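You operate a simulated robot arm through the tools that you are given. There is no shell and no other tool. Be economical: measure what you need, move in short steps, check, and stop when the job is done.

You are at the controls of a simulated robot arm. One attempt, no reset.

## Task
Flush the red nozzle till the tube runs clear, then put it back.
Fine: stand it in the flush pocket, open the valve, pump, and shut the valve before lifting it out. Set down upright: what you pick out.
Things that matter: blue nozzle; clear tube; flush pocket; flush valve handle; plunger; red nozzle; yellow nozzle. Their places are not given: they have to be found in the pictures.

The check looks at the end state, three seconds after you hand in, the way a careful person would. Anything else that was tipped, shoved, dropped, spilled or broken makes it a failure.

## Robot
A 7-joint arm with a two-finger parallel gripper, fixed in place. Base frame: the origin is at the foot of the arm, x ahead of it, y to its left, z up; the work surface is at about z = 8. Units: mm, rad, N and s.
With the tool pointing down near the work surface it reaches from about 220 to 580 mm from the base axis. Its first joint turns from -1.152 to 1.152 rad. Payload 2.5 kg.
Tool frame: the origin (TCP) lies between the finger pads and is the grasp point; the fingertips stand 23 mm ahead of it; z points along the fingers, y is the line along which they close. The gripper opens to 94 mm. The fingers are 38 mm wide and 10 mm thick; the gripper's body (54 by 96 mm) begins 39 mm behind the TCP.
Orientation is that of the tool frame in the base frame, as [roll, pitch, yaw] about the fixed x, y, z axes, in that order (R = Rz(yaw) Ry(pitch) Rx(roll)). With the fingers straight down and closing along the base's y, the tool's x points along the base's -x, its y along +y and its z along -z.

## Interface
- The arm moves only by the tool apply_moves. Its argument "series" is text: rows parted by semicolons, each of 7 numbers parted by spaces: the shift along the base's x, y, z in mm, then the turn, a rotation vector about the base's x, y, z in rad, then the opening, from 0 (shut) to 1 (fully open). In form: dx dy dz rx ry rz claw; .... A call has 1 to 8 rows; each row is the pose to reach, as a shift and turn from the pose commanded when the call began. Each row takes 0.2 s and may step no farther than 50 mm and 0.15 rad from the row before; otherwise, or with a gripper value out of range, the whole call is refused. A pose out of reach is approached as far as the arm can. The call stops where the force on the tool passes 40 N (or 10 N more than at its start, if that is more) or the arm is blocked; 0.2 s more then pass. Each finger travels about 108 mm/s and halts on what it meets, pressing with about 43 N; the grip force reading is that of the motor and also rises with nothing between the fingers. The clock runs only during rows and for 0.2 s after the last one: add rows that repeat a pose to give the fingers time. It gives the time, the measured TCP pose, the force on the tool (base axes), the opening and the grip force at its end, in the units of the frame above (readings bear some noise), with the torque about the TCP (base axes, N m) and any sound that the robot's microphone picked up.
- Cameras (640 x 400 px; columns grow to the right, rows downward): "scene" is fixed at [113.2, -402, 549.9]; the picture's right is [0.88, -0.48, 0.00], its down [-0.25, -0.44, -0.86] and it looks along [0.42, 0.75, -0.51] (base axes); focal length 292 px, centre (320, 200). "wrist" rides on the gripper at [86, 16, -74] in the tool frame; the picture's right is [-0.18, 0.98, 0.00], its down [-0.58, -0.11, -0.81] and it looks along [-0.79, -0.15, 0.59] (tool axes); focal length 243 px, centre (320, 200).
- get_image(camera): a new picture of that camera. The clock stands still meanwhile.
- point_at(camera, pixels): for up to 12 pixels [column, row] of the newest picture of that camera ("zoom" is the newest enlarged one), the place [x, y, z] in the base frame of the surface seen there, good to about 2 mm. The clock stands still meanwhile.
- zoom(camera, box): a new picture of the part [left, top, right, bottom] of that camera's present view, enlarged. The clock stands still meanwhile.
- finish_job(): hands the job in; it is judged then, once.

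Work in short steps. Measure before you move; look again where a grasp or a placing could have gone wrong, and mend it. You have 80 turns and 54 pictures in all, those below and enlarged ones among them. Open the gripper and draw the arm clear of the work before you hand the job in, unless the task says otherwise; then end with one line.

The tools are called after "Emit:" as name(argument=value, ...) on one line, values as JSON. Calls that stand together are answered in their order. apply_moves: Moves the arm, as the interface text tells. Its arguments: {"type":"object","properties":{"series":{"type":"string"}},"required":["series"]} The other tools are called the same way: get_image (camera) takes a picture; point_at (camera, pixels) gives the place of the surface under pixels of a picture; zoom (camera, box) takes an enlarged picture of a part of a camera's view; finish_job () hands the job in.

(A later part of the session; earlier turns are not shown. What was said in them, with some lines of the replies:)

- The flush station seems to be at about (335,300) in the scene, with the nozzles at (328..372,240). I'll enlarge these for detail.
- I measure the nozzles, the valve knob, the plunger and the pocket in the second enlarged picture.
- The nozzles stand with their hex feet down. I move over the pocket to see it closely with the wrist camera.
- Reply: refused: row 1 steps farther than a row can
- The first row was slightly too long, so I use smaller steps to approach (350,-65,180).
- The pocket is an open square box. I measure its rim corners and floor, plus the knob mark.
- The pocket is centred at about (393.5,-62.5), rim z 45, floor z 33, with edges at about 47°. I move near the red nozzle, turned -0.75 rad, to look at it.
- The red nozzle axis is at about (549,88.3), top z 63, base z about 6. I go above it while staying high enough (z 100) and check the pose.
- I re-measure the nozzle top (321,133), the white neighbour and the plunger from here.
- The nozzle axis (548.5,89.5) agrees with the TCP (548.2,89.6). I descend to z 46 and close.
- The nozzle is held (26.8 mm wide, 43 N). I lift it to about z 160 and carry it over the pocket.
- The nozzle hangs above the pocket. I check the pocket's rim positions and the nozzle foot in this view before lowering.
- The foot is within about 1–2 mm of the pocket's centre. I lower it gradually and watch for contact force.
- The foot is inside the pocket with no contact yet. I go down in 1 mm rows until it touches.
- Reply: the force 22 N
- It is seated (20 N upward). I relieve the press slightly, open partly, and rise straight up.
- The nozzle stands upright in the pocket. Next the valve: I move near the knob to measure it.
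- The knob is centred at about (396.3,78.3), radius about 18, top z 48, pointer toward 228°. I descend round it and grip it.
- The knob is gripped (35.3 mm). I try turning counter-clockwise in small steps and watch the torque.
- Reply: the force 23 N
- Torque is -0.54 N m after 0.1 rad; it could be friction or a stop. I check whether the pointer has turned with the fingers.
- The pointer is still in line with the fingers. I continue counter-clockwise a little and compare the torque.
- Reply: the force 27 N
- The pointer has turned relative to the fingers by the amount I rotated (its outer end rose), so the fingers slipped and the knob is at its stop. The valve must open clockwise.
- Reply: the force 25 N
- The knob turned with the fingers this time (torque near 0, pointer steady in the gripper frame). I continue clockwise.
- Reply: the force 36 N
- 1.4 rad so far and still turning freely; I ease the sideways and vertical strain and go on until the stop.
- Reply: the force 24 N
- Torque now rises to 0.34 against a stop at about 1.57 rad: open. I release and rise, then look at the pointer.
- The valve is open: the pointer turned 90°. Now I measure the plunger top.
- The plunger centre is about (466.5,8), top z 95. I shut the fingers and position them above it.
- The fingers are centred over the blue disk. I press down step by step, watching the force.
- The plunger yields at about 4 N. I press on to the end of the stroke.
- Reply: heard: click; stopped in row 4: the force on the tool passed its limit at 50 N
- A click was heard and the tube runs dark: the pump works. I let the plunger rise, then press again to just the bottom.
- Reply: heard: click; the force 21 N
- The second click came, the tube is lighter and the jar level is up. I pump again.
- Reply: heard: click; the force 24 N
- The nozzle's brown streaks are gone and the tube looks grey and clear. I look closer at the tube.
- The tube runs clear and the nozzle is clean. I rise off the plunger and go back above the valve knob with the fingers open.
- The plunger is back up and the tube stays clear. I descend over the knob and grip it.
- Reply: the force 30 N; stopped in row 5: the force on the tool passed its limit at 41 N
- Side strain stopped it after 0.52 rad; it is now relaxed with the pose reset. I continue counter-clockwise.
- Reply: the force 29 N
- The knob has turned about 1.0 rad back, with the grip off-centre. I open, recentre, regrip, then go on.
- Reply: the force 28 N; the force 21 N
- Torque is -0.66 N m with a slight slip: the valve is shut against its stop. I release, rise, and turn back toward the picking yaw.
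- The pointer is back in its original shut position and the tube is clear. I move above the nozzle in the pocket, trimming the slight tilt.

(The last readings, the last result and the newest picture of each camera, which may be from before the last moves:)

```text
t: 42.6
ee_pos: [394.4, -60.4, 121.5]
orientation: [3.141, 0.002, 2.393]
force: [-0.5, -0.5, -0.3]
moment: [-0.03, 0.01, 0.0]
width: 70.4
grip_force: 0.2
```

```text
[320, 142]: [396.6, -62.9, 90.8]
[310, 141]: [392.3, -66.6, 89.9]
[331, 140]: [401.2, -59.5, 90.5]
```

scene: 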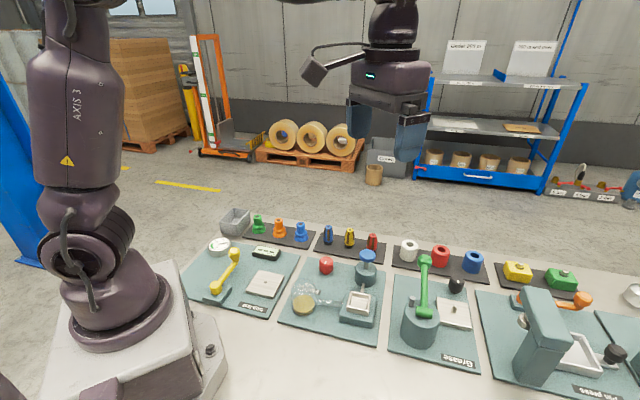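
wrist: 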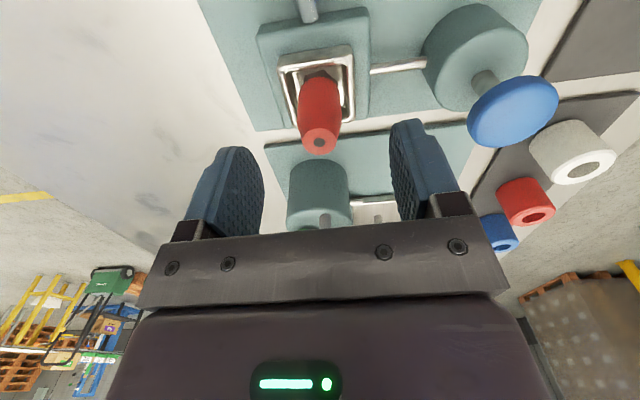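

The nozzle top is centred at (396.7,-63). I shift by about 1.5 mm, descend to z 75 and grip.

Emit:
apply_moves(series="1.2 -1.1 -10 0 0 0 0.75; 1.2 -1.1 -35 0 0 0 0.75; 1.2 -1.1 -47 0 0 0 0.75; 1.2 -1.1 -47 0 0 0 0.75; 1.2 -1.1 -47 0 0 0 0.3; 1.2 -1.1 -47 0 0 0 0; 1.2 -1.1 -47 0 0 0 0; 1.2 -1.1 -47 0 0 0 0")

Emit:
zoom(camera="wrist", box=[240, 40, 400, 240])

```text
t: 44.4
ee_pos: [396.7, -63.3, 74.0]
orientation: [-3.141, 0.001, 2.393]
force: [-0.1, -0.5, -0.7]
moment: [-0.04, 0.0, -0.01]
width: 26.4
grip_force: 43.0
```

```text
2.00 times, centred on (320, 140) of wrist
```

zoom: 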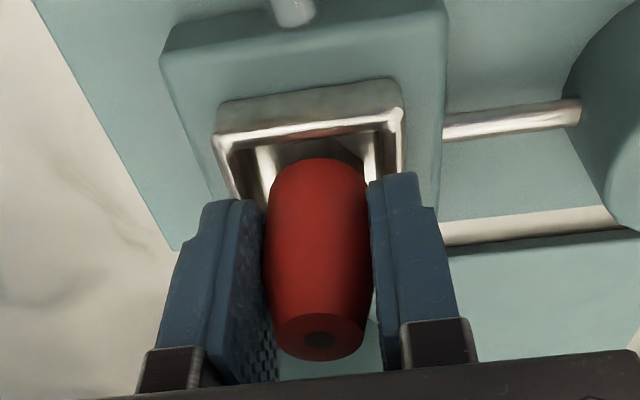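

It is held again (26.4 mm). I lift straight up and carry it back above its place in the tray.

Emit:
apply_moves(series="0 0 20 0 0 0 0; 0 0 55 0 0 0 0; 0 0 87 0 0 0 0; 30 29 87 0 0 0 0; 61 59 87 0 0 0 0; 92 89 87 0 0 0 0; 122 119 87 0 0 0 0; 152.8 149.2 87 0 0 0 0")

Emit:
apply_moves(series="0 0 -40 0 0 0 0; 0 0 -75 0 0 0 0; 0 0 -100 0 0 0 0; 0 0 -100 0 0 0 0")

Emit:
get_image(camera="wrist")

```text
t: 46.2
ee_pos: [547.6, 82.1, 163.3]
orientation: [-3.14, -0.001, 2.394]
force: [0.1, -0.7, -0.8]
moment: [-0.02, 0.05, -0.02]
width: 26.6
grip_force: 42.2
```

```text
t: 47.2
ee_pos: [547.6, 82.6, 60.4]
orientation: [-3.141, 0.002, 2.391]
force: [-0.3, -0.9, -1.2]
moment: [-0.04, -0.02, -0.04]
width: 26.6
grip_force: 42.8
```

```text
11 pictures are left
```

wrist: 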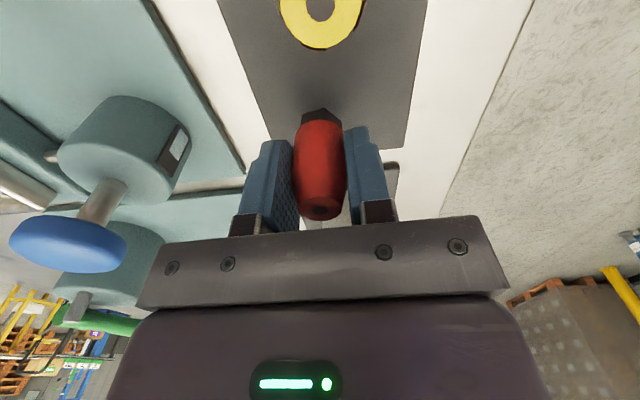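

The pose reads y 82.5 where I expected about 87–89, so I measure the held nozzle and the tray edges in the picture.

Emit:
point_at(camera="wrist", pixels=[[320, 212], [311, 211], [330, 211], [297, 160], [345, 160], [321, 9], [320, 112], [268, 136], [405, 148]])

```text
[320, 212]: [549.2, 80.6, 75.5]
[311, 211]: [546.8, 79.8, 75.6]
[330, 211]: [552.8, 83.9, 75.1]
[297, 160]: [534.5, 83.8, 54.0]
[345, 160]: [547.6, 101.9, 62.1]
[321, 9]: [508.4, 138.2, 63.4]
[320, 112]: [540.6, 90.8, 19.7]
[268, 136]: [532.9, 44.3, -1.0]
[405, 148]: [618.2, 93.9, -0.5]
```

The nozzle top is at (549.5,81.5); it originally stood at (549.3,88.7). I shift +6.8 in y and re-measure.

Emit:
apply_moves(series="0 3.5 0 0 0 0 0; -0.2 6.8 0 0 0 0 0; -0.2 6.8 0 0 0 0 0; -0.2 6.8 0 0 0 0 0")

Emit:
get_image(camera="wrist")

Emit:
point_at(camera="wrist", pixels=[[320, 212], [311, 211], [330, 211], [319, 205], [320, 116]])

```text
t: 48.2
ee_pos: [548.0, 91.7, 61.9]
orientation: [-3.142, 0.002, 2.393]
force: [0.4, -0.3, 0.1]
moment: [0.0, 0.0, -0.01]
width: 26.7
grip_force: 43.1
```

```text
10 pictures are left
```

wrist: 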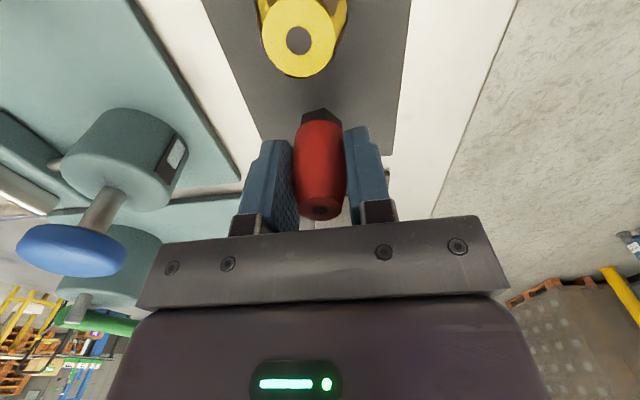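

```text
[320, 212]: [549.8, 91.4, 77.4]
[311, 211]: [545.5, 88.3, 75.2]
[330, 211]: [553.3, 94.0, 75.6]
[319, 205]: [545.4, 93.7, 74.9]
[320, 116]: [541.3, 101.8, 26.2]
```

It now reads about 2 mm too far in y. I correct by -2 and lower to just above the tray, then compare with the picture at the original grasp.

Emit:
apply_moves(series="0 -2 -5 0 0 0 0; 0 -2 -11 0 0 0 0; 0 -2 -11 0 0 0 0")

Emit:
get_image(camera="wrist")

Emit:
point_at(camera="wrist", pixels=[[320, 212], [311, 211], [330, 211], [319, 205], [320, 116]])

```text
t: 49.0
ee_pos: [547.5, 90.5, 50.3]
orientation: [-3.14, 0.001, 2.394]
force: [-0.3, 0.0, -0.5]
moment: [-0.02, 0.0, 0.01]
width: 26.6
grip_force: 43.1
```

```text
9 pictures are left
```

wrist: 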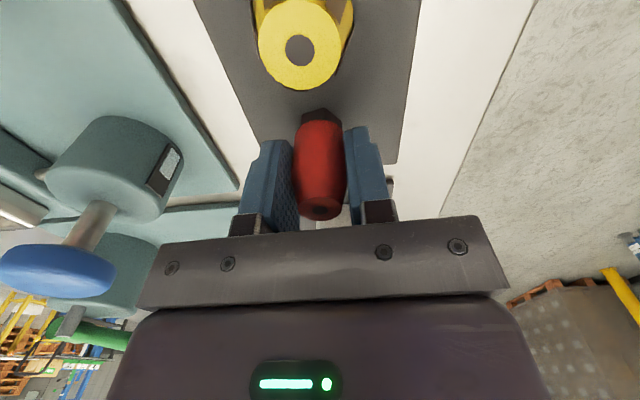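

```text
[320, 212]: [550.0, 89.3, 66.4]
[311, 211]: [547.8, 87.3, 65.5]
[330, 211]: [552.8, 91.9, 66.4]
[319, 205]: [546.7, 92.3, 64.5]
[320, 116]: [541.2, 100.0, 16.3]
```

The nozzle top (549.8,89.3) matches its original standing place (549.3,88.7) within error. I lower the last few mm until it touches.

Emit:
apply_moves(series="-0.4 -0.4 -1.5 0 0 0 0; -0.4 -0.4 -2.5 0 0 0 0; -0.4 -0.4 -2.5 0 0 0 0")

```text
t: 49.8
ee_pos: [548.0, 92.1, 48.2]
orientation: [-3.141, 0.002, 2.394]
force: [-0.9, -0.3, -0.6]
moment: [0.0, 0.03, -0.01]
width: 26.7
grip_force: 43.1
```

Emit:
apply_moves(series="0 0 -0.7 0 0 0 0; 0 0 -1.2 0 0 0 0; 0 0 -1.2 0 0 0 0")

```text
t: 50.6
ee_pos: [547.9, 91.5, 46.9]
orientation: [3.141, 0.001, 2.393]
force: [-1.9, -0.8, 3.5]
moment: [-0.02, 0.07, 0.01]
width: 26.8
grip_force: 43.2
```

Light contact (3.5 N). I open gently and rise straight up.

Emit:
apply_moves(series="0 0 -0.2 0 0 0 0.35; 0 0 -0.2 0 0 0 0.5; 0 0 -0.2 0 0 0 0.6; 0 0 -0.2 0 0 0 0.6; 0 0 25 0 0 0 0.6; 0 0 65 0 0 0 0.6; 0 0 110 0 0 0 0.6; 0 0 110 0 0 0 0.6")

Emit:
get_image(camera="wrist")

Emit:
point_at(camera="wrist", pixels=[[320, 97]])

```text
t: 52.4
ee_pos: [545.5, 89.3, 157.9]
orientation: [-3.14, 0.001, 2.391]
force: [-1.1, -0.2, 0.7]
moment: [0.0, 0.04, 0.02]
width: 56.5
grip_force: 0.1
```

```text
8 pictures are left
```

wrist: 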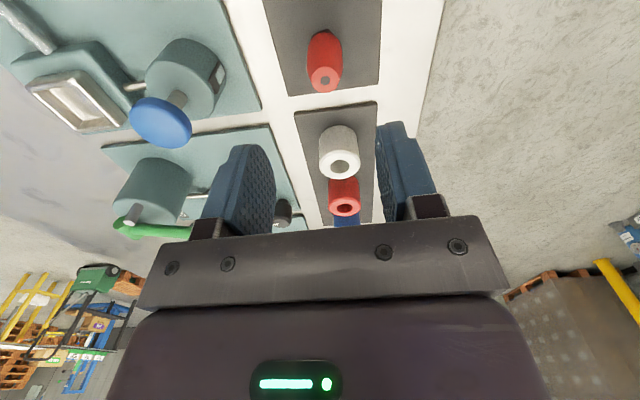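

```text
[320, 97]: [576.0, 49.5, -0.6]
```

The nozzle stands upright in the tray. I draw the arm back and up, and take the final check.

Emit:
apply_moves(series="-15 0 40 0 0 0 0.6; -35 -15 80 0 0 0 0.6; -60 -30 115 0 0 0 0.6; -85 -50 150 0 0 0 0.6; -110 -70 180 0 0 0 0.8; -135 -95 210 0 0 0 1; -135 -95 210 0 0 0 1")

Emit:
zoom(camera="scene", box=[270, 215, 400, 350])

Emit:
zoom(camera="scene", box=[315, 225, 385, 270])

Emit:
point_at(camera="zoom", pixels=[[525, 90], [320, 45]])

```text
t: 54.0
ee_pos: [416.1, -4.0, 363.4]
orientation: [-3.139, 0.0, 2.393]
force: [-0.1, 0.1, 0.7]
moment: [0.02, 0.01, -0.05]
width: 93.9
grip_force: 0.1
```

```text
2.96 times, centred on (335, 282) of scene
```

zoom: 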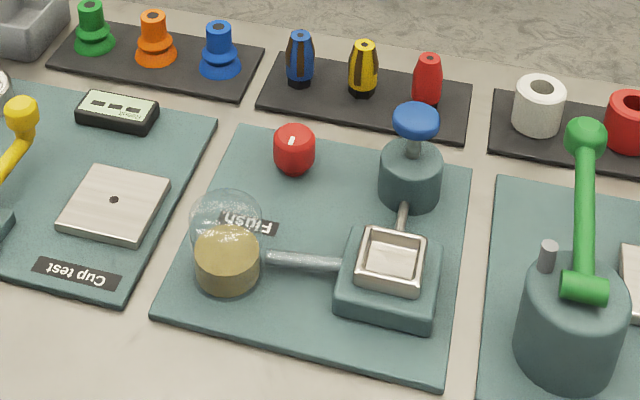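

```text
8.89 times, centred on (350, 248) of scene
```

zoom: 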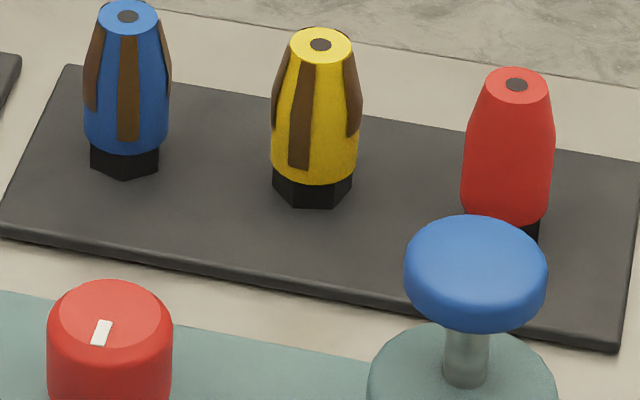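

```text
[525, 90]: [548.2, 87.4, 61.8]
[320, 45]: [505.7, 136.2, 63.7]
```

The final pictures show the red nozzle clean and upright within about 2 mm of its old place, the valve shut, the tube clear and everything else untouched. The arm is clear, so I hand in.

Emit:
finish_job()

```text
The job is handed in.
```

I flushed the red nozzle with three pump strokes until the tube ran clear, shut the valve before lifting it out, and stood it upright in its tray within about 2 mm of where it started.
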